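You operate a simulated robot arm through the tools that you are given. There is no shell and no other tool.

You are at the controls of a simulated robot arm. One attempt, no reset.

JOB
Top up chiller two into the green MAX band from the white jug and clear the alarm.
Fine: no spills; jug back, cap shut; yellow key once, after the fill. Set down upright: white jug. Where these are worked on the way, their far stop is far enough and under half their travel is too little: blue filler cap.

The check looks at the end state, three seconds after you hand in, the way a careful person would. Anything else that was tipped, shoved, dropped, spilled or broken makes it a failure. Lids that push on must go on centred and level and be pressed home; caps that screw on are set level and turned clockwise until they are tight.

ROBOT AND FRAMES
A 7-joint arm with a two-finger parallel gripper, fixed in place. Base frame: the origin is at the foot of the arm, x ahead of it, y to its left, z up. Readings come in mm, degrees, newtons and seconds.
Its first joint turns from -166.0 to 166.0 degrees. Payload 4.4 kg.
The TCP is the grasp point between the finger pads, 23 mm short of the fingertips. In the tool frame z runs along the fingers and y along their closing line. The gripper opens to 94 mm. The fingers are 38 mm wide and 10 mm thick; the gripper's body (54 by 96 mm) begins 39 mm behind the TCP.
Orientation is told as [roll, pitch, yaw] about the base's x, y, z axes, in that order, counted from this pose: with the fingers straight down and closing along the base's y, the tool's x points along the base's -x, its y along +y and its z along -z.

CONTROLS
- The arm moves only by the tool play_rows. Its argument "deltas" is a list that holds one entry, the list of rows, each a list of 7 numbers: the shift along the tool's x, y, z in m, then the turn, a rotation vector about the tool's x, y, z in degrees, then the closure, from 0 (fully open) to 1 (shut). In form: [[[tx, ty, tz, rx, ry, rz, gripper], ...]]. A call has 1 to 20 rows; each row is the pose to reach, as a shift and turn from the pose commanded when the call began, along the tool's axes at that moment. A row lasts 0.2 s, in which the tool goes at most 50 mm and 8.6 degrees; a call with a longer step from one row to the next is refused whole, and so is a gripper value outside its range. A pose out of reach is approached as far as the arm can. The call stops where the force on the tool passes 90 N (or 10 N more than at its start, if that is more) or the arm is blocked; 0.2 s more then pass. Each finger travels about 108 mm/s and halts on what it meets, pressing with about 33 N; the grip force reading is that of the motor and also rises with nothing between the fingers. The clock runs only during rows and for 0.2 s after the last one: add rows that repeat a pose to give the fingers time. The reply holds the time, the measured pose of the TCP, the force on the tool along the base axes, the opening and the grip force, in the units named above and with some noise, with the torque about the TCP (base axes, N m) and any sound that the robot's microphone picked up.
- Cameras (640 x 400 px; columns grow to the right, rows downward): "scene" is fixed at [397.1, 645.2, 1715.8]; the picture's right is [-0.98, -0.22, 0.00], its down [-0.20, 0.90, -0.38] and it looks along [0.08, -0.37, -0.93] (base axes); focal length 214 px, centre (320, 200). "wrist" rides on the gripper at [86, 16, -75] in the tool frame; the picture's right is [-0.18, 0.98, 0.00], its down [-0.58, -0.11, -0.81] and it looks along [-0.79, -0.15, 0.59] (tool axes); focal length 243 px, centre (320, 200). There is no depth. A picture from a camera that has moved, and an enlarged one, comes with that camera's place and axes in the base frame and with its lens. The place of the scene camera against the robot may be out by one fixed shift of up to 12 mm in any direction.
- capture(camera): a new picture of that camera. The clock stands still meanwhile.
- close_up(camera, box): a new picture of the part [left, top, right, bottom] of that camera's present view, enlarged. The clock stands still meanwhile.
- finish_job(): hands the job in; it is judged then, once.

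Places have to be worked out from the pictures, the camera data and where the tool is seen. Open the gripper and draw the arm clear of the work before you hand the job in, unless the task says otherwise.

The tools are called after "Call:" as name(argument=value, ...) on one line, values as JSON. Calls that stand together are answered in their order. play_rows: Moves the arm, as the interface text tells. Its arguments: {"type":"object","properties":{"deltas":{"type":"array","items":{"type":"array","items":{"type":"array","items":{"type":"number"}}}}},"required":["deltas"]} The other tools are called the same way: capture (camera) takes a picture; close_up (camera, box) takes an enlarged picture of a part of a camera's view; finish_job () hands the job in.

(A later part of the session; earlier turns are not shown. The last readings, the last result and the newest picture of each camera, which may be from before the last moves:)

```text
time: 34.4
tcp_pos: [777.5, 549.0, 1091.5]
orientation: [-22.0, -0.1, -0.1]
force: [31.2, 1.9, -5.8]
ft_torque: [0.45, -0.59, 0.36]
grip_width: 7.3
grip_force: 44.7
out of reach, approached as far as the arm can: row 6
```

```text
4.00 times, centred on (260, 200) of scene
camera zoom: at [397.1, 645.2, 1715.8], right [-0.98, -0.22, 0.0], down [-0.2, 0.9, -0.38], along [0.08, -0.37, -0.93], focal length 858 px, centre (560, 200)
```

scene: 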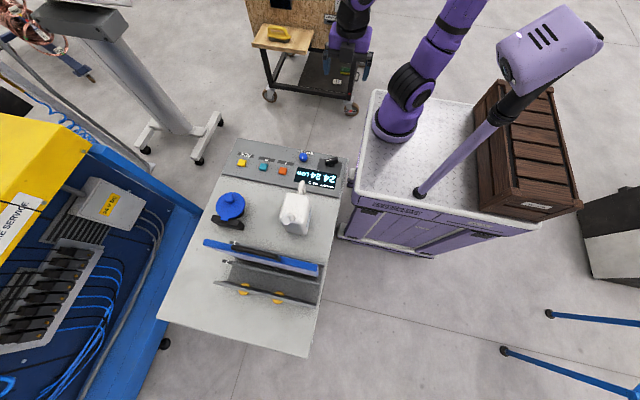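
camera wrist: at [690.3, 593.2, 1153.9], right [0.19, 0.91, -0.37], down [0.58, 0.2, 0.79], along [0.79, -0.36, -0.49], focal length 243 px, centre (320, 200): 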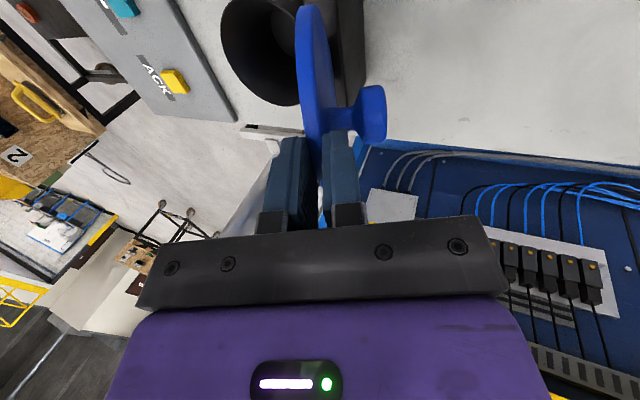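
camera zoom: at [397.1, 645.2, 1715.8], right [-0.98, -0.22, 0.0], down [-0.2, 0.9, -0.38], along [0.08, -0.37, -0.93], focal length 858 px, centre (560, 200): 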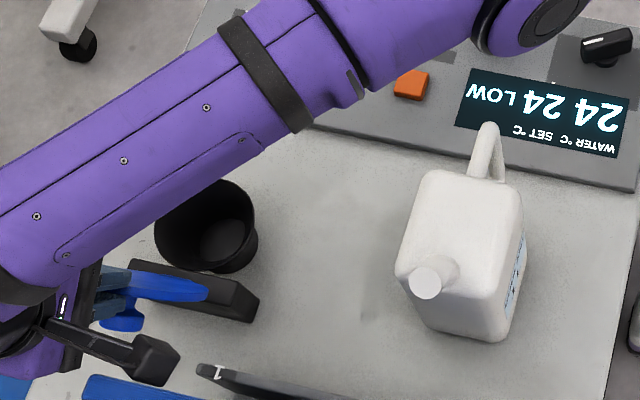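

The lid is about 110° open and the arm is at its reach limit, so the lid should rest on its far stop by itself. I'll release it and rise straight up.

Call:
play_rows(deltas=[[[0, 0, 0, 0, 0, 0, 0.8], [0, 0, 0, 0, 0, 0, 0.6], [0, 0, 0, 0, 0, 0, 0.55], [0, -0.0045, -0.011, 0, 0, 0, 0.55], [0, -0.009, -0.022, 0, 0, 0, 0.55], [0, -0.017, -0.042, 0, 0, 0, 0.55], [0, -0.025, -0.062, 0, 0, 0, 0.55], [0, -0.033, -0.082, 0, 0, 0, 0.55]]])

Call:
capture(camera="wrist")

Call:
close_up(camera="scene", box=[180, 150, 340, 250])

```text
time: 36.2
tcp_pos: [767.5, 539.8, 1172.2]
orientation: [-22.1, 0.0, 0.0]
force: [0.0, -0.2, -0.3]
ft_torque: [-0.02, 0.01, 0.0]
grip_width: 42.4
grip_force: 0.2
out of reach, approached as far as the arm can: row 6, 7, 8
```

```text
taken
camera wrist: at [680.5, 583.8, 1234.2], right [0.18, 0.91, -0.37], down [0.58, 0.2, 0.79], along [0.79, -0.36, -0.49], focal length 243 px, centre (320, 200)
```

wrist: 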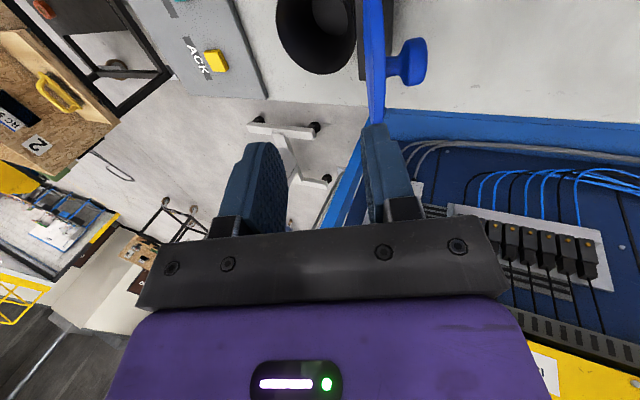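

```text
4.00 times, centred on (260, 200) of scene
camera zoom: at [397.1, 645.2, 1715.8], right [-0.98, -0.22, 0.0], down [-0.2, 0.9, -0.38], along [0.08, -0.37, -0.93], focal length 858 px, centre (560, 200)
```

zoom: 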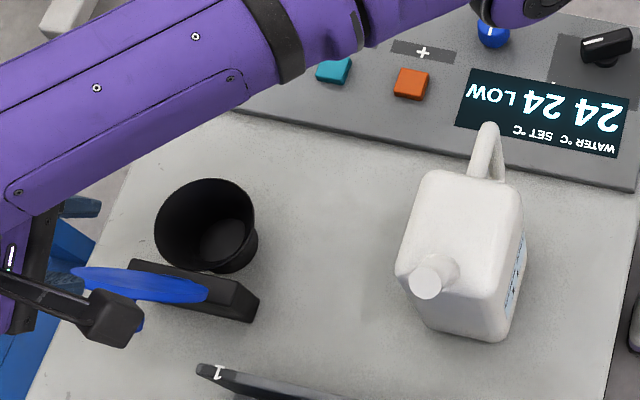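

The lid rests open and the funnel mouth is clear. I'll withdraw toward −y and bring the tool back upright.

Call:
play_rows(deltas=[[[0.0, -0.01, -0.03, 0, 0, 0, 0.55], [0.01, -0.04, -0.03, -3, 0, 0, 0.4], [0.025, -0.08, -0.02, -6, 0, 0, 0.2], [0.04, -0.12, -0.01, -10, 0, 0, 0], [0.055, -0.16, 0.0, -14, 0, 0, 0], [0.07, -0.2, 0.01, -18, 0, 0, 0], [0.085, -0.24, 0.02, -22, 0, 0, 0], [0.1, -0.27, 0.03, -22, 0, 0, 0], [0.11, -0.299, 0.035, -22, 0, 0, 0]]])

Call:
close_up(camera="scene", box=[180, 150, 340, 250])

```text
time: 38.2
tcp_pos: [656.7, 248.6, 1248.7]
orientation: [0.0, 0.0, 0.1]
force: [-0.7, 0.8, -0.7]
ft_torque: [-0.04, -0.02, -0.01]
grip_width: 94.0
grip_force: 0.1
out of reach, approached as far as the arm can: row 1
```

```text
4.00 times, centred on (260, 200) of scene
camera zoom: at [397.1, 645.2, 1715.8], right [-0.98, -0.22, 0.0], down [-0.2, 0.9, -0.38], along [0.08, -0.37, -0.93], focal length 858 px, centre (560, 200)
```

zoom: 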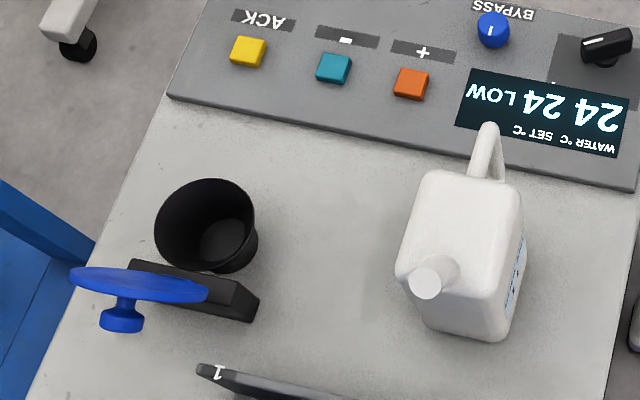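

Next is the jug. I'll yaw the tool 90° while moving to x≈530, in front of its handle and well above the panel.

Call:
play_rows(deltas=[[[0.012, -0.005, 0, 0, 0, -8, 0], [0.024, -0.01, 0, 0, 0, -16, 0], [0.036, -0.015, 0, 0, 0, -24, 0], [0.048, -0.02, 0, 0, 0, -32, 0], [0.06, -0.025, 0, 0, 0, -40, 0], [0.072, -0.03, 0, 0, 0, -48, 0], [0.084, -0.035, 0, 0, 0, -56, 0], [0.096, -0.04, 0, 0, 0, -64, 0], [0.108, -0.045, 0, 0, 0, -72, 0], [0.12, -0.048, 0, 0, 0, -80, 0], [0.127, -0.049, 0, 0, 0, -88, 0], [0.127, -0.049, 0, 0, 0, -90, 0]]])

Call:
play_rows(deltas=[[[0, 0, 0.01, 0, -7.5, 0, 0], [-0.01, 0, 0.03, 0, -15, 0, 0], [-0.02, 0, 0.05, 0, -22.5, 0, 0], [-0.03, 0, 0.07, 0, -30, 0, 0], [-0.04, 0, 0.09, 0, -37.5, 0, 0], [-0.05, 0, 0.11, 0, -45, 0, 0], [-0.06, 0, 0.13, 0, -52.5, 0, 0], [-0.065, 0, 0.15, 0, -60, 0, 0]]])

Call:
capture(camera="wrist")

Call:
capture(camera="scene")

```text
time: 40.8
tcp_pos: [529.1, 200.9, 1250.7]
orientation: [0.0, 0.0, 90.1]
force: [0.4, 0.1, -0.1]
ft_torque: [0.01, -0.01, -0.01]
grip_width: 94.3
grip_force: 0.0
```

```text
time: 42.6
tcp_pos: [529.4, 266.5, 1100.3]
orientation: [-0.1, -60.2, 90.1]
force: [-0.8, 0.4, 0.2]
ft_torque: [0.0, -0.04, -0.01]
grip_width: 94.3
grip_force: 0.0
```

```text
taken
camera wrist: at [513.1, 158.2, 1062.4], right [-0.98, 0.09, 0.16], down [0.11, -0.41, 0.91], along [0.15, 0.91, 0.39], focal length 243 px, centre (320, 200)
```

wrist: 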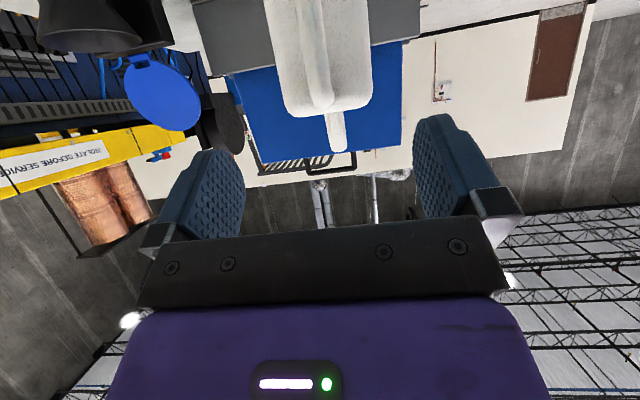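

```text
taken
```

scene: 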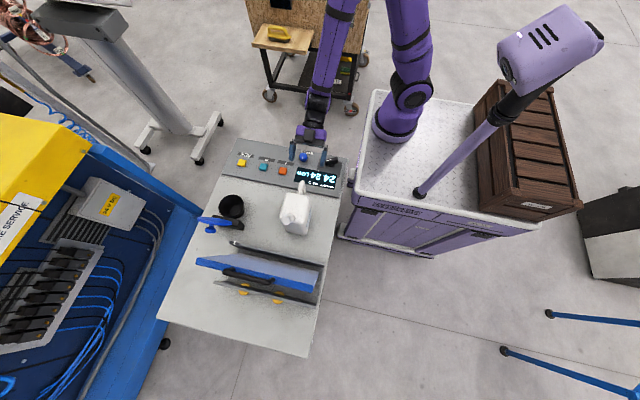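

The blue panel in the rack looks shifted compared with the first picture, so I'll zoom in and check that before going on.

Call:
close_up(camera="scene", box=[150, 220, 350, 345])

Call:
close_up(camera="wrist", box=[180, 0, 440, 180])

```text
3.20 times, centred on (250, 282) of scene
camera zoom: at [397.1, 645.2, 1715.8], right [-0.98, -0.22, 0.0], down [-0.2, 0.9, -0.38], along [0.08, -0.37, -0.93], focal length 686 px, centre (544, -64)
```

zoom: 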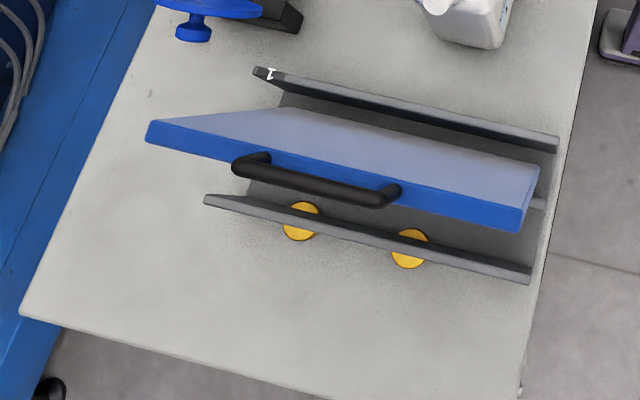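

```text
2.22 times, centred on (310, 90) of wrist
camera zoom: at [513.1, 158.2, 1062.4], right [-0.98, 0.09, 0.16], down [0.11, -0.41, 0.91], along [0.15, 0.91, 0.39], focal length 539 px, centre (342, 444)
```

zoom: 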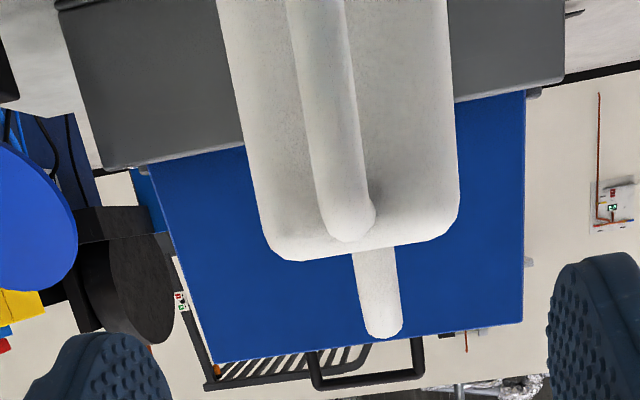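

My swing knocked the blue panel: it stood upright between rails 1 and 2 (top edge y≈603), and now its top leans about 47 mm toward +y onto rail 2. I must set it upright again, so I'll back off and go look at it from above.

Call:
play_rows(deltas=[[[-0.02, 0, -0.012, 0, 7.5, 0, 0], [-0.045, 0, -0.025, 0, 15, 0, 0], [-0.07, 0, -0.04, 0, 22.5, 0, 0], [-0.095, 0, -0.055, 0, 30, 0, 0], [-0.12, 0, -0.07, 0, 37.5, 0, 0], [-0.145, 0, -0.085, 0, 45, 0, 0], [-0.165, 0, -0.095, 0, 52.5, 0, 0], [-0.19, 0, -0.11, 0, 60, 0, 0]]])

Call:
play_rows(deltas=[[[-0.02, -0.01, 0, 0, 0, 8, 0], [-0.05, -0.02, 0, 0, 0, 16, 0], [-0.08, -0.03, 0, 0, 0, 24, 0], [-0.11, -0.04, 0, 0, 0, 32, 0], [-0.14, -0.05, 0, 0, 0, 40, 0], [-0.17, -0.06, 0, 0, 0, 48, 0], [-0.2, -0.07, 0, 0, 0, 56, 0], [-0.23, -0.08, 0, 0, 0, 64, 0], [-0.26, -0.09, 0, 0, 0, 72, 0], [-0.29, -0.1, 0, 0, 0, 80, 0], [-0.31, -0.1, 0, 0, 0, 88, 0], [-0.32, -0.1, 0, 0, 0, 90, 0]]])

Call:
capture(camera="wrist")

```text
time: 44.4
tcp_pos: [529.5, 264.6, 1321.4]
orientation: [0.0, 0.2, 90.0]
force: [0.0, -0.2, -0.4]
ft_torque: [-0.02, 0.03, 0.02]
grip_width: 93.9
grip_force: 0.0
```

```text
time: 47.0
tcp_pos: [630.5, 585.5, 1320.0]
orientation: [0.0, 0.1, -0.1]
force: [-0.2, -0.6, 0.3]
ft_torque: [0.03, 0.0, 0.02]
grip_width: 94.1
grip_force: 0.0
```

```text
taken
camera wrist: at [543.7, 602.3, 1394.5], right [0.19, 0.98, 0.0], down [0.58, -0.11, 0.81], along [0.79, -0.15, -0.59], focal length 243 px, centre (320, 200)
```

wrist: 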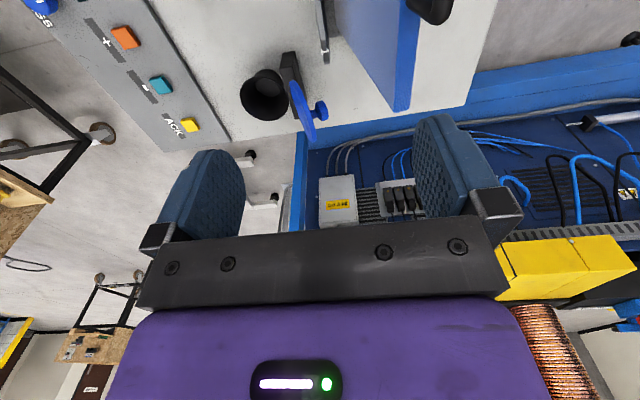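

I can see the panel's +x end, with its top corner at about (702, 657). I'll back off toward −x to see the panel's end profile and rails.

Call:
play_rows(deltas=[[[0.045, 0.005, 0, 0, 0, 0, 0], [0.09, 0.01, 0, 0, 0, 0, 0], [0.135, 0.015, 0, 0, 0, 0, 0], [0.18, 0.02, 0, 0, 0, 0, 0], [0.22, 0.025, 0, 0, 0, 0, 0]]])

Call:
capture(camera="wrist")

Call:
close_up(camera="wrist", box=[260, 0, 520, 170])

```text
time: 48.2
tcp_pos: [412.2, 609.5, 1321.8]
orientation: [-0.1, 0.0, 0.0]
force: [0.1, 0.1, -0.4]
ft_torque: [0.02, 0.08, -0.06]
grip_width: 94.2
grip_force: 0.1
```

```text
taken
camera wrist: at [325.5, 626.5, 1395.1], right [0.18, 0.98, 0.0], down [0.58, -0.11, 0.81], along [0.79, -0.15, -0.59], focal length 243 px, centre (320, 200)
```

wrist: 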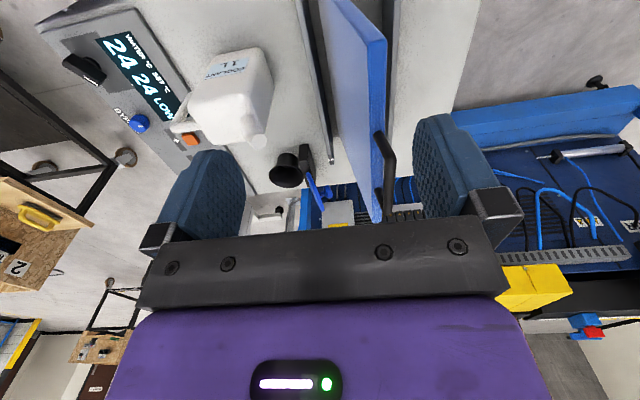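

```text
2.35 times, centred on (390, 85) of wrist
camera zoom: at [325.5, 626.5, 1395.1], right [0.18, 0.98, 0.0], down [0.58, -0.11, 0.81], along [0.79, -0.15, -0.59], focal length 571 px, centre (155, 471)
```

zoom: 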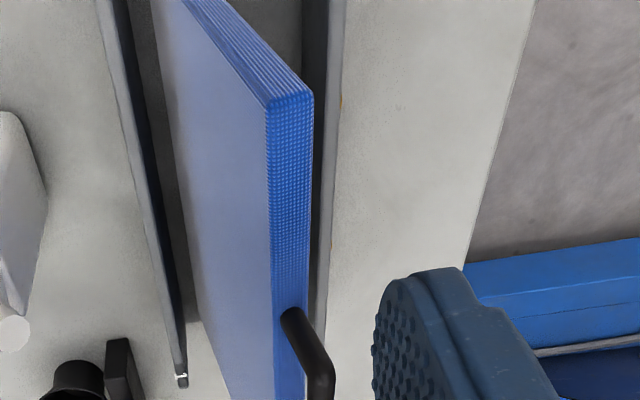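

Compared with the first pictures, the panel originally stood vertical with its top at y≈611; now the top is at y≈657 (z≈1174), about a 10° lean. I'll straddle its top edge near x≈667, clear of the handle, with the tool tilted 10° to match.

Call:
play_rows(deltas=[[[-0.045, 0.01, 0, 0, 0, 0, 0.3], [-0.09, 0.02, 0, 0, 0, 0, 0.5], [-0.135, 0.03, 0, 2, 0, 0, 0.5], [-0.18, 0.04, 0, 4, 0, 0, 0.5], [-0.22, 0.05, 0, 6, 0, 0, 0.5], [-0.255, 0.0595, 0.01, 8, 0, 0, 0.5], [-0.255, 0.0595, 0.05, 10, 0, 0, 0.5], [-0.255, 0.0595, 0.075, 10, 0, 0, 0.5]]])

Call:
capture(camera="wrist")

Call:
close_up(camera="scene", box=[150, 200, 350, 325])

```text
time: 50.0
tcp_pos: [633.5, 631.6, 1256.3]
orientation: [-10.0, 0.0, 0.1]
force: [0.4, 0.6, 0.2]
ft_torque: [-0.01, -0.03, 0.03]
grip_width: 47.0
grip_force: 0.0
out of reach, approached as far as the arm can: row 4, 5, 6, 7, 8
```

```text
taken
camera wrist: at [547.1, 662.1, 1326.4], right [0.18, 0.97, -0.17], down [0.58, 0.03, 0.81], along [0.79, -0.25, -0.56], focal length 243 px, centre (320, 200)
```

wrist: 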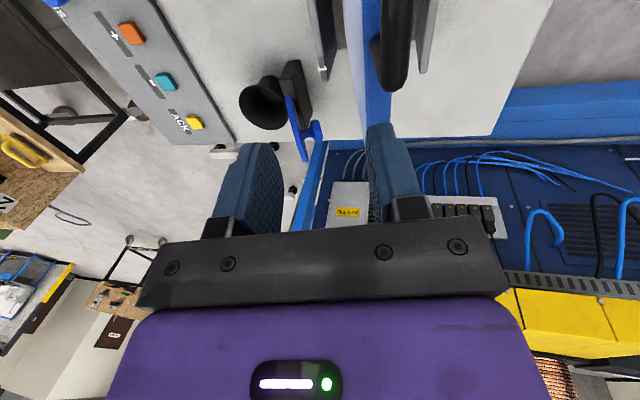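

```text
3.20 times, centred on (250, 262) of scene
camera zoom: at [397.1, 645.2, 1715.8], right [-0.98, -0.22, 0.0], down [-0.2, 0.9, -0.38], along [0.08, -0.37, -0.93], focal length 686 px, centre (544, 0)
```

zoom: 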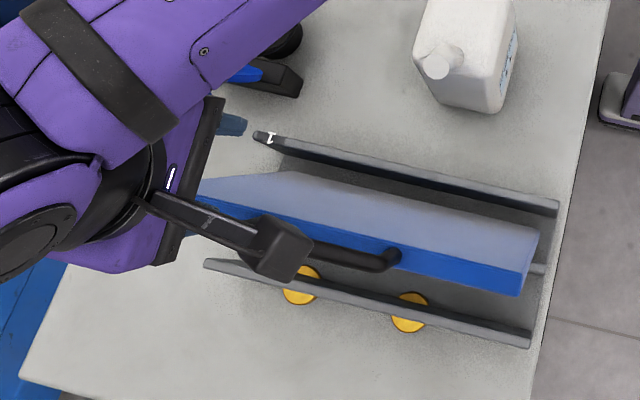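

Out of reach at that end, so I'll use the panel's near end at x≈455 instead, shifting along −x at this height.

Call:
play_rows(deltas=[[[0.0, 0, -0.02, 0, 0, 0, 0.5], [0.04, 0, -0.03, 0, 0, 0, 0.5], [0.08, 0, -0.03, 0, 0, 0, 0.5], [0.12, 0, -0.03, 0, 0, 0, 0.5], [0.16, 0, -0.03, 0, 0, 0, 0.5], [0.2, 0, -0.03, 0, 0, 0, 0.5]]])

Call:
capture(camera="wrist")

```text
time: 51.4
tcp_pos: [439.2, 637.1, 1285.0]
orientation: [-10.0, -0.1, 0.0]
force: [0.1, 0.1, 0.2]
ft_torque: [0.03, 0.07, -0.01]
grip_width: 46.7
grip_force: 0.0
out of reach, approached as far as the arm can: row 1
```

```text
taken
camera wrist: at [351.9, 666.4, 1355.1], right [0.18, 0.97, -0.17], down [0.58, 0.03, 0.81], along [0.79, -0.25, -0.56], focal length 243 px, centre (320, 200)
```

wrist: 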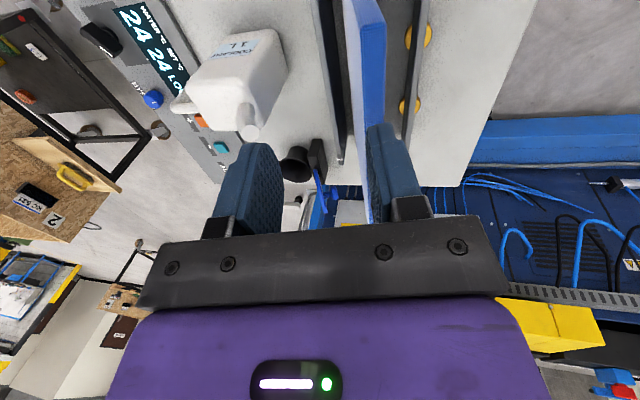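

Now lining up above the leaning top edge at x≈455, still clear of it.

Call:
play_rows(deltas=[[[-0.008, 0.02, 0, 0, 0, 0, 0.5], [-0.016, 0.0392, 0.005, 0, 0, 0, 0.5], [-0.016, 0.0392, 0.025, 0, 0, 0, 0.5], [-0.016, 0.0392, 0.038, 0, 0, 0, 0.5]]])

Call:
capture(camera="wrist")

Call:
close_up(camera="wrist", box=[200, 20, 460, 230])

```text
time: 52.4
tcp_pos: [453.2, 669.2, 1242.4]
orientation: [-9.9, 0.0, 0.0]
force: [0.7, 0.1, 0.0]
ft_torque: [0.02, -0.01, 0.01]
grip_width: 47.0
grip_force: 0.1
```

```text
taken
camera wrist: at [365.8, 698.2, 1311.8], right [0.18, 0.97, -0.17], down [0.58, 0.03, 0.81], along [0.79, -0.25, -0.56], focal length 243 px, centre (320, 200)
```

wrist: 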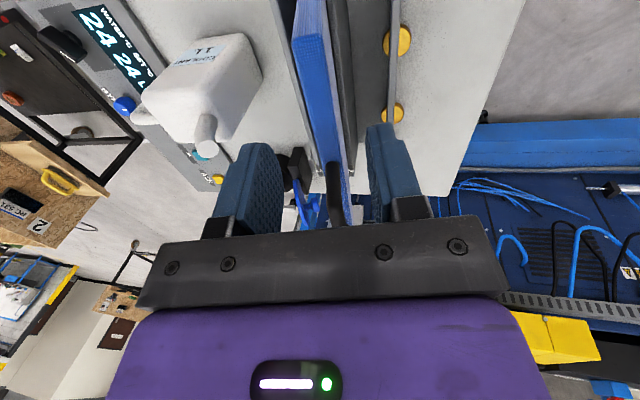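

```text
1.90 times, centred on (330, 125) of wrist
camera zoom: at [365.8, 698.2, 1311.8], right [0.18, 0.97, -0.17], down [0.58, 0.03, 0.81], along [0.79, -0.25, -0.56], focal length 462 px, centre (301, 343)
```

zoom: 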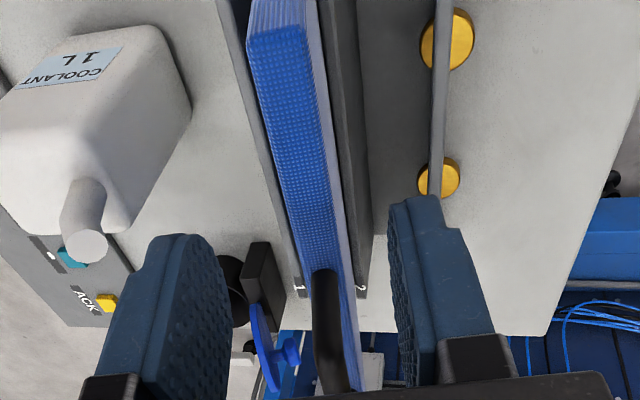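

The panel's top edge is centred between the fingers and the tilt matches. I'll slide down 60 mm so the tips straddle the top by about 15 mm.

Call:
play_rows(deltas=[[[0, 0, 0.02, 0, 0, 0, 0.5], [0, 0, 0.04, 0, 0, 0, 0.5], [0, 0, 0.06, 0, 0, 0, 0.5], [0, 0, 0.06, 0, 0, 0, 0.5]]])

Call:
close_up(camera="wrist", box=[200, 20, 460, 230])

```text
time: 53.4
tcp_pos: [452.5, 659.4, 1183.4]
orientation: [-10.0, 0.1, 0.0]
force: [-0.5, 0.5, 0.2]
ft_torque: [0.02, 0.0, 0.02]
grip_width: 47.3
grip_force: 0.1
```

```text
1.90 times, centred on (330, 125) of wrist
camera zoom: at [364.9, 689.1, 1252.0], right [0.18, 0.97, -0.17], down [0.58, 0.03, 0.81], along [0.79, -0.25, -0.56], focal length 462 px, centre (301, 343)
```

zoom: 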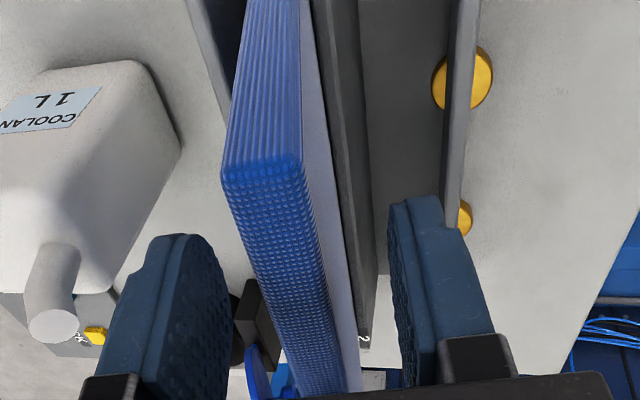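

The top edge (y≈660, z≈1180) is between the pads with about 19 mm overlap. I'll close softly on it and look.

Call:
play_rows(deltas=[[[0, 0, 0, 0, 0, 0, 0.6], [0, 0, 0, 0, 0, 0, 0.7], [0, 0, 0, 0, 0, 0, 0.8], [0, 0, 0, 0, 0, 0, 0.9], [0, 0, 0, 0, 0, 0, 0.9]]])

Call:
close_up(camera="wrist", box=[200, 20, 460, 230])

```text
time: 54.6
tcp_pos: [453.1, 660.3, 1181.8]
orientation: [-10.0, 0.0, 0.0]
force: [-0.7, -1.3, 0.9]
ft_torque: [-0.54, 0.07, -0.08]
grip_width: 17.5
grip_force: 33.4
```

```text
1.90 times, centred on (330, 125) of wrist
camera zoom: at [364.9, 689.0, 1252.2], right [0.18, 0.97, -0.17], down [0.58, 0.03, 0.81], along [0.79, -0.25, -0.56], focal length 462 px, centre (301, 343)
```

zoom: 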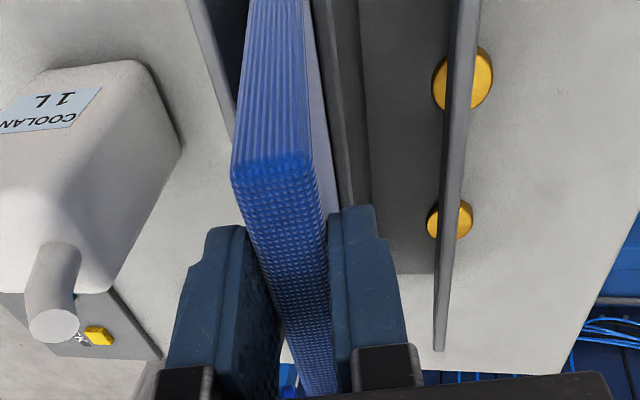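

The panel is held, 17.5 mm thick, with negligible force. I'll swing it 10° back to vertical about its bottom edge.

Call:
play_rows(deltas=[[[0, -0.0115, 0.0005, -2.5, 0, 0, 0.9], [0, -0.0226, 0.00175, -5, 0, 0, 0.9], [0, -0.0343, 0.0033, -7.5, 0, 0, 0.9], [0, -0.0458, 0.005, -10, 0, 0, 0.9], [0, -0.0458, 0.005, -10, 0, 0, 0.9]]])

Call:
close_up(camera="wrist", box=[200, 0, 460, 230])

Call:
close_up(camera="scene", box=[150, 220, 350, 345])

```text
time: 55.8
tcp_pos: [451.3, 614.4, 1185.7]
orientation: [0.0, 0.0, 0.1]
force: [0.3, 0.2, -1.5]
ft_torque: [-0.01, 0.25, -0.03]
grip_width: 17.8
grip_force: 33.0
```

```text
1.74 times, centred on (330, 115) of wrist
camera zoom: at [365.3, 630.2, 1260.4], right [0.18, 0.98, 0.0], down [0.58, -0.11, 0.81], along [0.79, -0.15, -0.59], focal length 422 px, centre (303, 348)
```

zoom: 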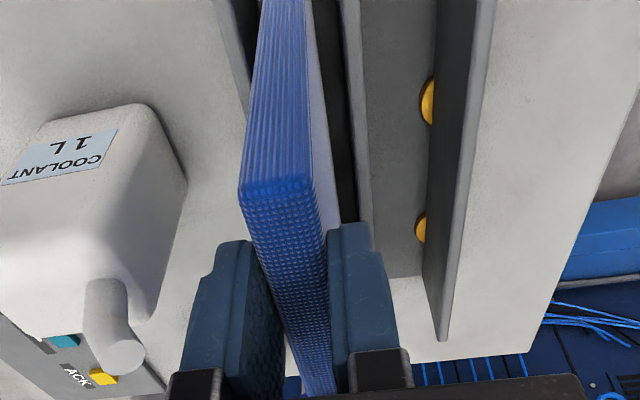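

```text
3.20 times, centred on (250, 282) of scene
camera zoom: at [397.1, 645.2, 1715.8], right [-0.98, -0.22, 0.0], down [-0.2, 0.9, -0.38], along [0.08, -0.37, -0.93], focal length 686 px, centre (544, -64)
```

zoom: 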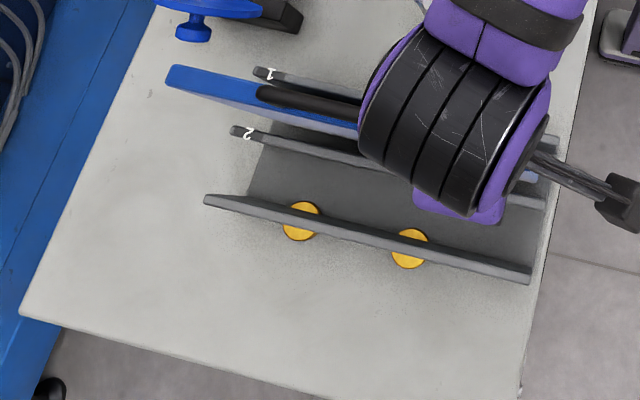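

The panel is vertical again, about 3–4 mm to +y of its original line in the scene picture. I'll lift it 3 mm, shift 3.5 mm toward −y and set it down.

Call:
play_rows(deltas=[[[0, 0, -0.002, 0, 0, 0, 0.9], [0, -0.001, -0.004, 0, 0, 0, 0.9], [0, -0.0035, -0.004, 0, 0, 0, 0.9], [0, -0.0035, -0.002, 0, 0, 0, 0.9], [0, -0.0035, 0.0005, 0, 0, 0, 0.9], [0, -0.0035, 0.0005, 0, 0, 0, 0.9]]])

Call:
close_up(camera="scene", box=[150, 220, 350, 345])

```text
time: 57.2
tcp_pos: [452.7, 609.3, 1186.0]
orientation: [0.1, 0.0, 0.0]
force: [-1.4, -0.7, 5.1]
ft_torque: [-0.05, -0.2, -0.06]
grip_width: 17.5
grip_force: 32.7
```

```text
3.20 times, centred on (250, 282) of scene
camera zoom: at [397.1, 645.2, 1715.8], right [-0.98, -0.22, 0.0], down [-0.2, 0.9, -0.38], along [0.08, -0.37, -0.93], focal length 686 px, centre (544, -64)
```

zoom: 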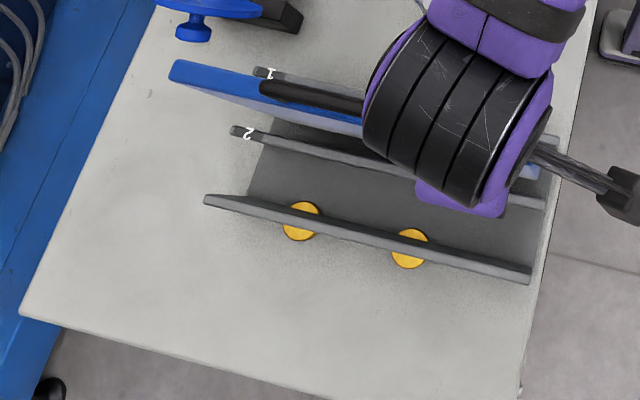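

The top edge now matches its original place in the picture. I'll open the fingers a little and check that it stands.

Call:
play_rows(deltas=[[[0, 0, 0, 0, 0, 0, 0.8], [0, 0, 0, 0, 0, 0, 0.76], [0, 0, 0, 0, 0, 0, 0.72], [0, 0, 0, 0, 0, 0, 0.72], [0, 0, 0, 0, 0, 0, 0.72]]])

Call:
close_up(camera="wrist", box=[200, 0, 460, 230])

Call:
close_up(camera="scene", box=[150, 220, 350, 345])

```text
time: 58.4
tcp_pos: [452.5, 609.7, 1184.6]
orientation: [-0.1, 0.1, -0.1]
force: [0.7, -1.0, 0.4]
ft_torque: [0.01, 0.03, 0.0]
grip_width: 26.1
grip_force: 0.1
```

```text
1.74 times, centred on (330, 115) of wrist
camera zoom: at [365.2, 626.1, 1258.6], right [0.18, 0.98, 0.0], down [0.58, -0.11, 0.81], along [0.79, -0.15, -0.59], focal length 422 px, centre (303, 348)
```

zoom: 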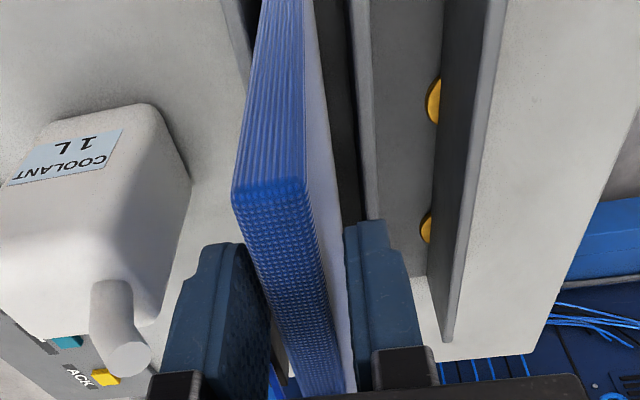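

```text
3.20 times, centred on (250, 282) of scene
camera zoom: at [397.1, 645.2, 1715.8], right [-0.98, -0.22, 0.0], down [-0.2, 0.9, -0.38], along [0.08, -0.37, -0.93], focal length 686 px, centre (544, -64)
```

zoom: 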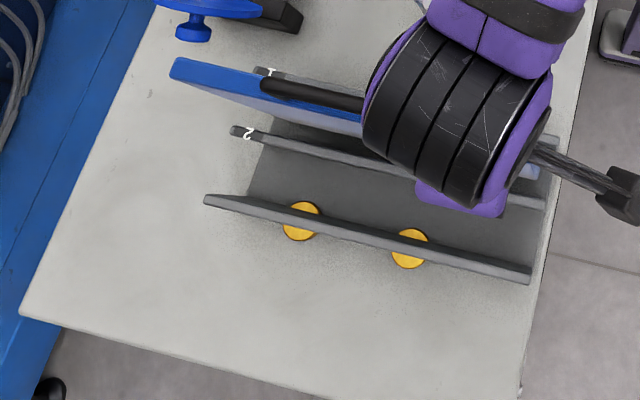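

The top drifted about 3 mm to −y on release, possibly resting against the left finger. I'll open slightly further to see whether it stands by itself.

Call:
play_rows(deltas=[[[0, 0, 0, 0, 0, 0, 0.7], [0, 0, 0, 0, 0, 0, 0.68], [0, 0, 0, 0, 0, 0, 0.68], [0, 0, 0, 0, 0, 0, 0.68], [0, 0, 0, 0, 0, 0, 0.68]]])

Call:
close_up(camera="wrist", box=[200, 0, 460, 230])

Call:
close_up(camera="scene", box=[190, 230, 270, 280])

```text
time: 59.6
tcp_pos: [452.3, 610.1, 1185.1]
orientation: [0.0, 0.0, 0.0]
force: [0.4, -0.1, 1.3]
ft_torque: [0.01, 0.01, 0.0]
grip_width: 30.0
grip_force: 0.1
```

```text
1.74 times, centred on (330, 115) of wrist
camera zoom: at [365.1, 626.2, 1258.9], right [0.18, 0.98, 0.0], down [0.58, -0.11, 0.81], along [0.79, -0.15, -0.59], focal length 422 px, centre (303, 348)
```

zoom: 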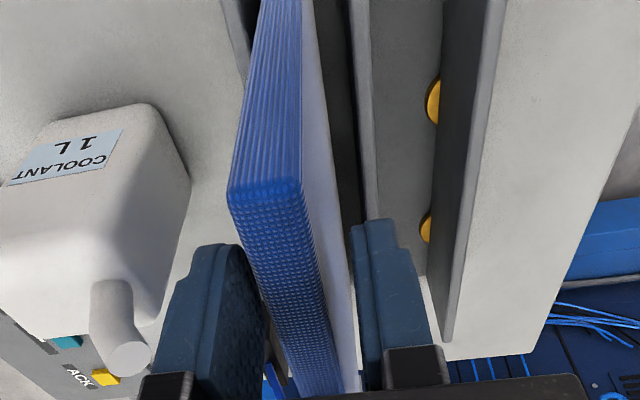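

```text
8.00 times, centred on (230, 255) of scene
camera zoom: at [397.1, 645.2, 1715.8], right [-0.98, -0.22, 0.0], down [-0.2, 0.9, -0.38], along [0.08, -0.37, -0.93], focal length 1716 px, centre (1040, -240)
```

zoom: 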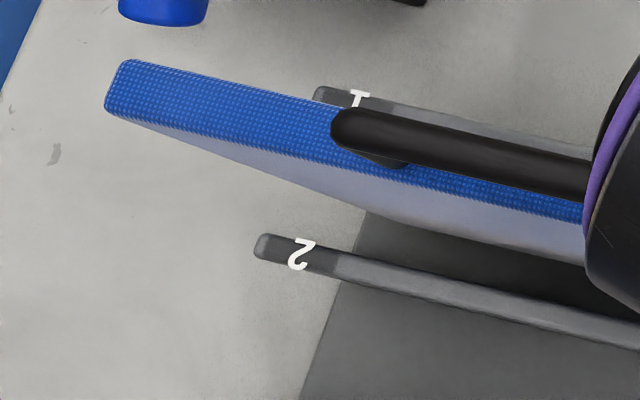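

By my rays the panel top is centred at y≈610 between the pads with about 6 mm free on each side, so it is standing by itself. I'll open a bit more and lift straight off slowly.

Call:
play_rows(deltas=[[[0, 0, 0, 0, 0, 0, 0.6], [0, 0, 0, 0, 0, 0, 0.55], [0, 0, -0.01, 0, 0, 0, 0.55], [0, 0, -0.025, 0, 0, 0, 0.55], [0, 0, -0.05, 0, 0, 0, 0.55], [0, 0, -0.09, 0, 0, 0, 0.55], [0, 0, -0.13, 0, 0, 0, 0.55]]])

Call:
capture(camera="wrist")

Call:
close_up(camera="scene", box=[150, 220, 350, 345])

```text
time: 61.2
tcp_pos: [450.2, 612.4, 1316.6]
orientation: [0.0, 0.0, 0.0]
force: [0.1, -0.4, -0.1]
ft_torque: [0.02, -0.01, 0.01]
grip_width: 42.4
grip_force: 0.0
```

```text
taken
camera wrist: at [363.8, 627.7, 1391.2], right [0.18, 0.98, 0.0], down [0.58, -0.11, 0.81], along [0.79, -0.15, -0.59], focal length 243 px, centre (320, 200)
```

wrist: 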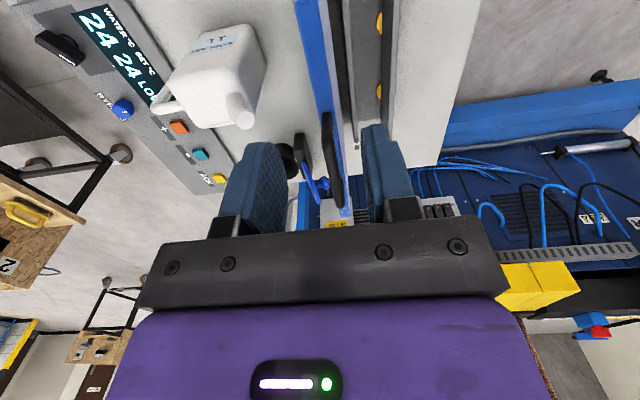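

```text
3.20 times, centred on (250, 282) of scene
camera zoom: at [397.1, 645.2, 1715.8], right [-0.98, -0.22, 0.0], down [-0.2, 0.9, -0.38], along [0.08, -0.37, -0.93], focal length 686 px, centre (544, -64)
```

zoom: 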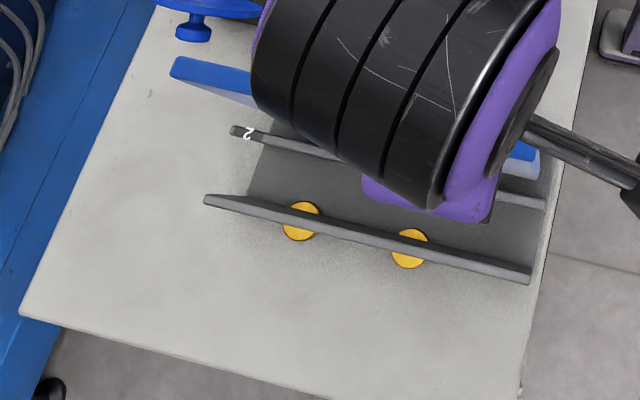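

The panel stands freely. I'll move away toward the jug side, yawing to 90°, and compare the panel unobstructed.

Call:
play_rows(deltas=[[[-0.005, -0.03, 0, 0, 0, -8, 0.3], [-0.01, -0.06, 0, 0, 0, -16, 0], [-0.015, -0.09, 0, 0, 0, -24, 0], [-0.02, -0.12, 0, 0, 0, -32, 0], [-0.03, -0.15, 0, 0, 0, -40, 0], [-0.04, -0.18, 0, 0, 0, -48, 0], [-0.05, -0.21, 0, 0, 0, -56, 0], [-0.06, -0.24, 0, 0, 0, -64, 0], [-0.07, -0.27, 0, 0, 0, -72, 0], [-0.075, -0.3, 0, 0, 0, -80, 0], [-0.079, -0.33, 0, 0, 0, -88, 0], [-0.079, -0.347, 0, 0, 0, -90, 0]]])

Call:
close_up(camera="scene", box=[150, 220, 350, 345])

Call:
capture(camera="scene")

```text
time: 63.8
tcp_pos: [531.4, 261.9, 1315.4]
orientation: [0.1, 0.0, 90.3]
force: [-0.7, -0.1, 0.3]
ft_torque: [-0.04, -0.02, 0.05]
grip_width: 93.7
grip_force: 0.1
```

```text
3.20 times, centred on (250, 282) of scene
camera zoom: at [397.1, 645.2, 1715.8], right [-0.98, -0.22, 0.0], down [-0.2, 0.9, -0.38], along [0.08, -0.37, -0.93], focal length 686 px, centre (544, -64)
```

zoom: 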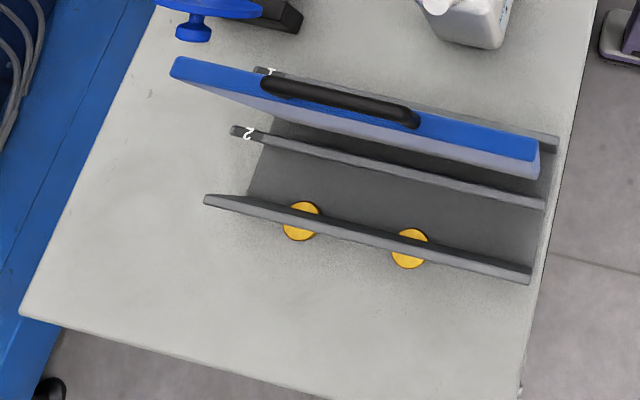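

```text
taken
```

scene: 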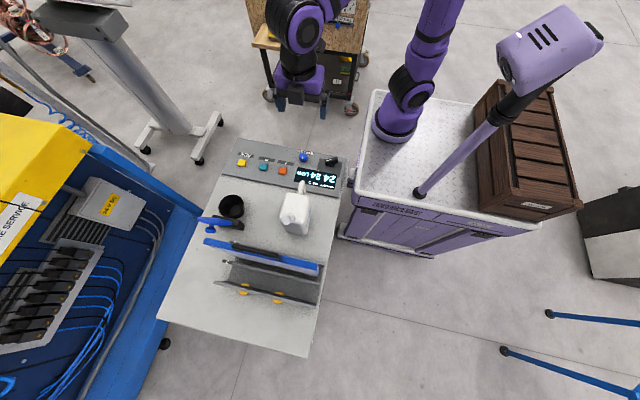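

The panel is back to within 2–3 mm of its original place and vertical. Next, the jug grasp: tilting the tool to point +y and 30° down, at the pre-grasp point behind the handle.

Call:
play_rows(deltas=[[[0, 0, 0.02, 0, -7.5, 0, 0], [0, 0, 0.05, 0, -15, 0, 0], [0, 0, 0.08, 0, -22.5, 0, 0], [0, 0, 0.11, 0, -30, 0, 0], [0, 0, 0.14, 0, -37.5, 0, 0], [0, 0, 0.17, 0, -45, 0, 0], [0, 0, 0.195, 0, -52.5, 0, 0], [0, 0, 0.215, 0, -60, 0, 0]]])

Call:
capture(camera="wrist")

Call:
close_up(camera="wrist", box=[180, 0, 440, 180])

```text
time: 65.6
tcp_pos: [531.4, 261.9, 1099.3]
orientation: [-0.1, -60.1, 90.1]
force: [-1.4, -0.3, 1.1]
ft_torque: [0.0, -0.02, -0.01]
grip_width: 93.8
grip_force: 0.0
```

```text
taken
camera wrist: at [514.4, 153.7, 1060.9], right [-0.98, 0.09, 0.16], down [0.11, -0.41, 0.91], along [0.15, 0.91, 0.39], focal length 243 px, centre (320, 200)
```

wrist: 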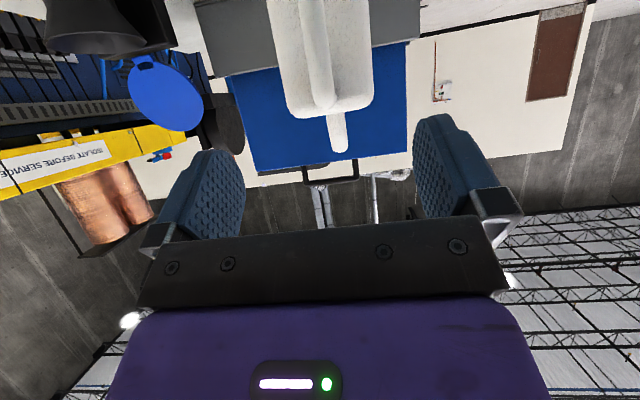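

```text
2.22 times, centred on (310, 90) of wrist
camera zoom: at [514.4, 153.7, 1060.9], right [-0.98, 0.09, 0.16], down [0.11, -0.41, 0.91], along [0.15, 0.91, 0.39], focal length 539 px, centre (342, 444)
```

zoom: 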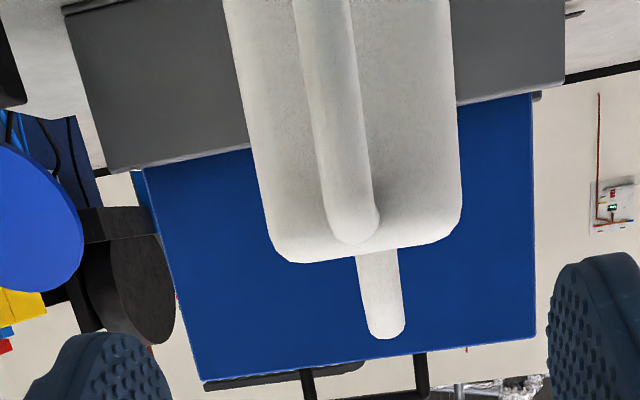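

This view puts the handle bar at x≈528 with its top corner at z≈1062. I'll correct x by −3 mm and advance along the fingers to straddle the handle's upper corner.

Call:
play_rows(deltas=[[[-0.001, 0.0034, 0.025, 0, 0, 0, 0], [-0.002, 0.0034, 0.05, 0, 0, 0, 0], [-0.0023, 0.0034, 0.075, 0, 0, 0, 0], [-0.0023, 0.0034, 0.09, 0, 0, 0, 0], [-0.0023, 0.0034, 0.1025, 0, 0, 0, 0], [-0.0023, 0.0034, 0.1025, 0, 0, 0, 0]]])

Call:
capture(camera="wrist")

Call:
close_up(camera="scene", box=[230, 140, 360, 250])

```text
time: 67.0
tcp_pos: [527.5, 352.8, 1051.4]
orientation: [0.0, -59.9, 90.0]
force: [0.5, -0.3, -0.2]
ft_torque: [-0.01, 0.02, 0.0]
grip_width: 94.0
grip_force: 0.0
```

```text
taken
camera wrist: at [510.5, 244.8, 1013.3], right [-0.98, 0.09, 0.16], down [0.11, -0.41, 0.91], along [0.15, 0.91, 0.39], focal length 243 px, centre (320, 200)
```

wrist: 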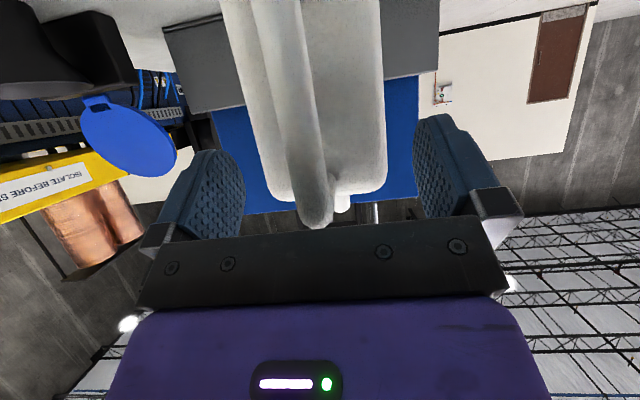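

```text
3.64 times, centred on (295, 195) of scene
camera zoom: at [397.1, 645.2, 1715.8], right [-0.98, -0.22, 0.0], down [-0.2, 0.9, -0.38], along [0.08, -0.37, -0.93], focal length 780 px, centre (411, 218)
```

zoom: 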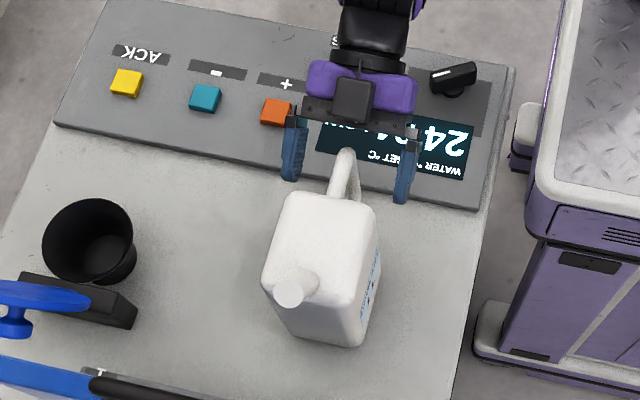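

The handle corner is at (527.7, 342, 1062), centred between the pads. Closing the gripper on it.

Call:
play_rows(deltas=[[[0, 0, 0, 0, 0, 0, 0.4], [0, 0, 0, 0, 0, 0, 0.7], [0, 0, 0, 0, 0, 0, 0.9], [0, 0, 0, 0, 0, 0, 1.0], [0, 0, 0, 0, 0, 0, 1.0], [0, 0, 0, 0, 0, 0, 1.0]]])

Call:
capture(camera="wrist")

```text
time: 68.4
tcp_pos: [526.6, 352.2, 1051.6]
orientation: [0.0, -60.0, 89.9]
force: [3.5, 1.0, 1.7]
ft_torque: [-0.02, -0.13, -0.28]
grip_width: 15.6
grip_force: 33.1
```

```text
taken
camera wrist: at [510.7, 244.7, 1013.4], right [-0.98, 0.09, 0.16], down [0.11, -0.41, 0.91], along [0.15, 0.91, 0.39], focal length 243 px, centre (320, 200)
```

wrist: 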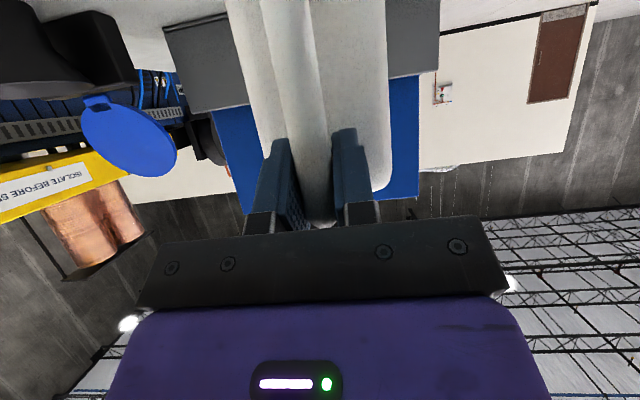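

The handle is gripped at 15.6 mm. I'll lift just 6 mm to feel the weight and check for slip.

Call:
play_rows(deltas=[[[-0.0017, 0, -0.001, 0, 0, 0, 1.0], [-0.0035, 0, -0.002, 0, 0, 0, 1.0], [-0.0052, 0, -0.003, 0, 0, 0, 1.0], [-0.0052, 0, -0.003, 0, 0, 0, 1.0]]])

Call:
capture(camera="wrist")

Call:
close_up(camera="scene", box=[230, 140, 360, 250])

```text
time: 69.4
tcp_pos: [528.5, 352.2, 1056.1]
orientation: [0.0, -60.0, 90.1]
force: [-0.8, 0.6, -10.7]
ft_torque: [-0.93, 0.01, 0.0]
grip_width: 16.0
grip_force: 33.1
```

```text
taken
camera wrist: at [511.4, 244.6, 1019.1], right [-0.98, 0.09, 0.16], down [0.11, -0.41, 0.91], along [0.15, 0.91, 0.39], focal length 243 px, centre (320, 200)
```

wrist: 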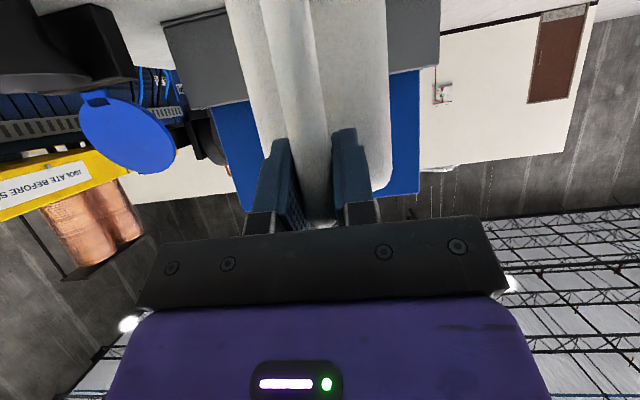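

```text
3.64 times, centred on (295, 195) of scene
camera zoom: at [397.1, 645.2, 1715.8], right [-0.98, -0.22, 0.0], down [-0.2, 0.9, -0.38], along [0.08, -0.37, -0.93], focal length 780 px, centre (411, 218)
```

zoom: 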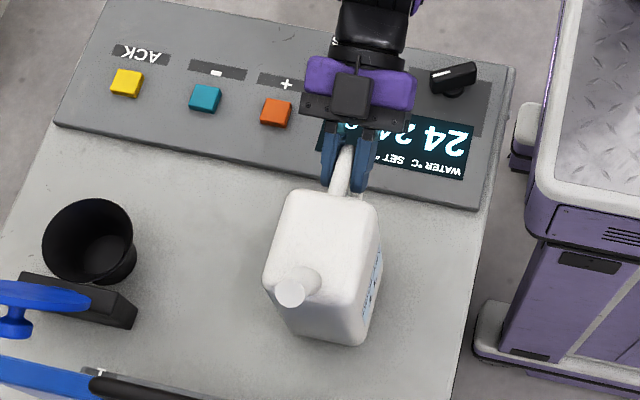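

Weight is about 10.7 N, the torque matches a level jug, and it hasn't slipped. I'll lift it steadily higher.

Call:
play_rows(deltas=[[[-0.006, 0, -0.0035, 0, 0, 0, 1.0], [-0.015, 0, -0.0087, 0, 0, 0, 1.0], [-0.026, 0, -0.015, 0, 0, 0, 1.0], [-0.039, 0, -0.0225, 0, 0, 0, 1.0], [-0.052, 0, -0.03, 0, 0, 0, 1.0], [-0.065, 0, -0.0375, 0, 0, 0, 1.0], [-0.078, 0, -0.045, 0, 0, 0, 1.0], [-0.091, 0, -0.0525, 0, 0, 0, 1.0], [-0.101, 0, -0.0583, 0, 0, 0, 1.0], [-0.108, 0, -0.0625, 0, 0, 0, 1.0], [-0.11, 0, -0.0635, 0, 0, 0, 1.0]]])

Call:
capture(camera="wrist")

Call:
close_up(camera="scene", box=[230, 140, 360, 250])

```text
time: 71.8
tcp_pos: [528.2, 352.4, 1183.4]
orientation: [0.0, -60.0, 90.0]
force: [0.0, 0.8, -11.0]
ft_torque: [-0.88, 0.02, 0.02]
grip_width: 15.8
grip_force: 33.1
```

```text
taken
camera wrist: at [511.6, 245.2, 1145.7], right [-0.98, 0.09, 0.16], down [0.11, -0.41, 0.91], along [0.15, 0.91, 0.39], focal length 243 px, centre (320, 200)
```

wrist: 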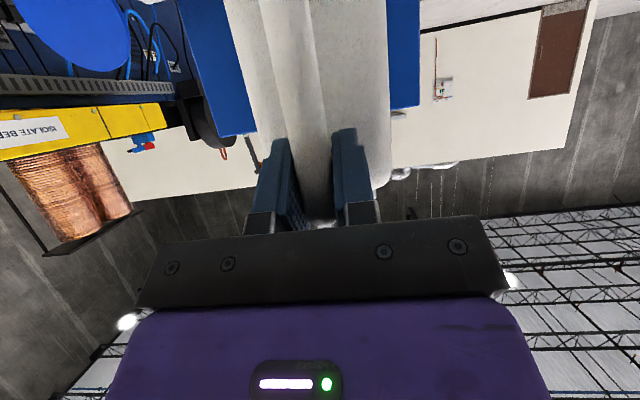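

```text
3.64 times, centred on (295, 195) of scene
camera zoom: at [397.1, 645.2, 1715.8], right [-0.98, -0.22, 0.0], down [-0.2, 0.9, -0.38], along [0.08, -0.37, -0.93], focal length 780 px, centre (411, 218)
```

zoom: 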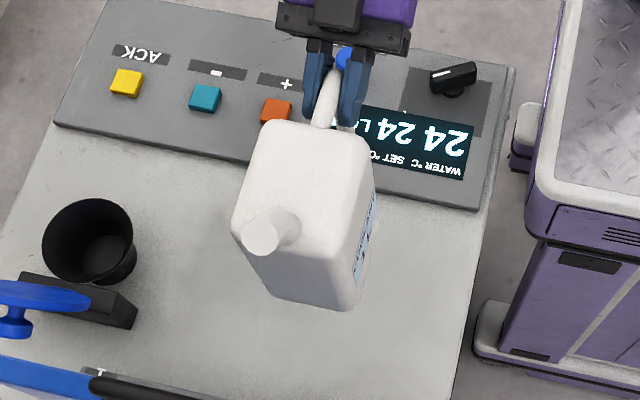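

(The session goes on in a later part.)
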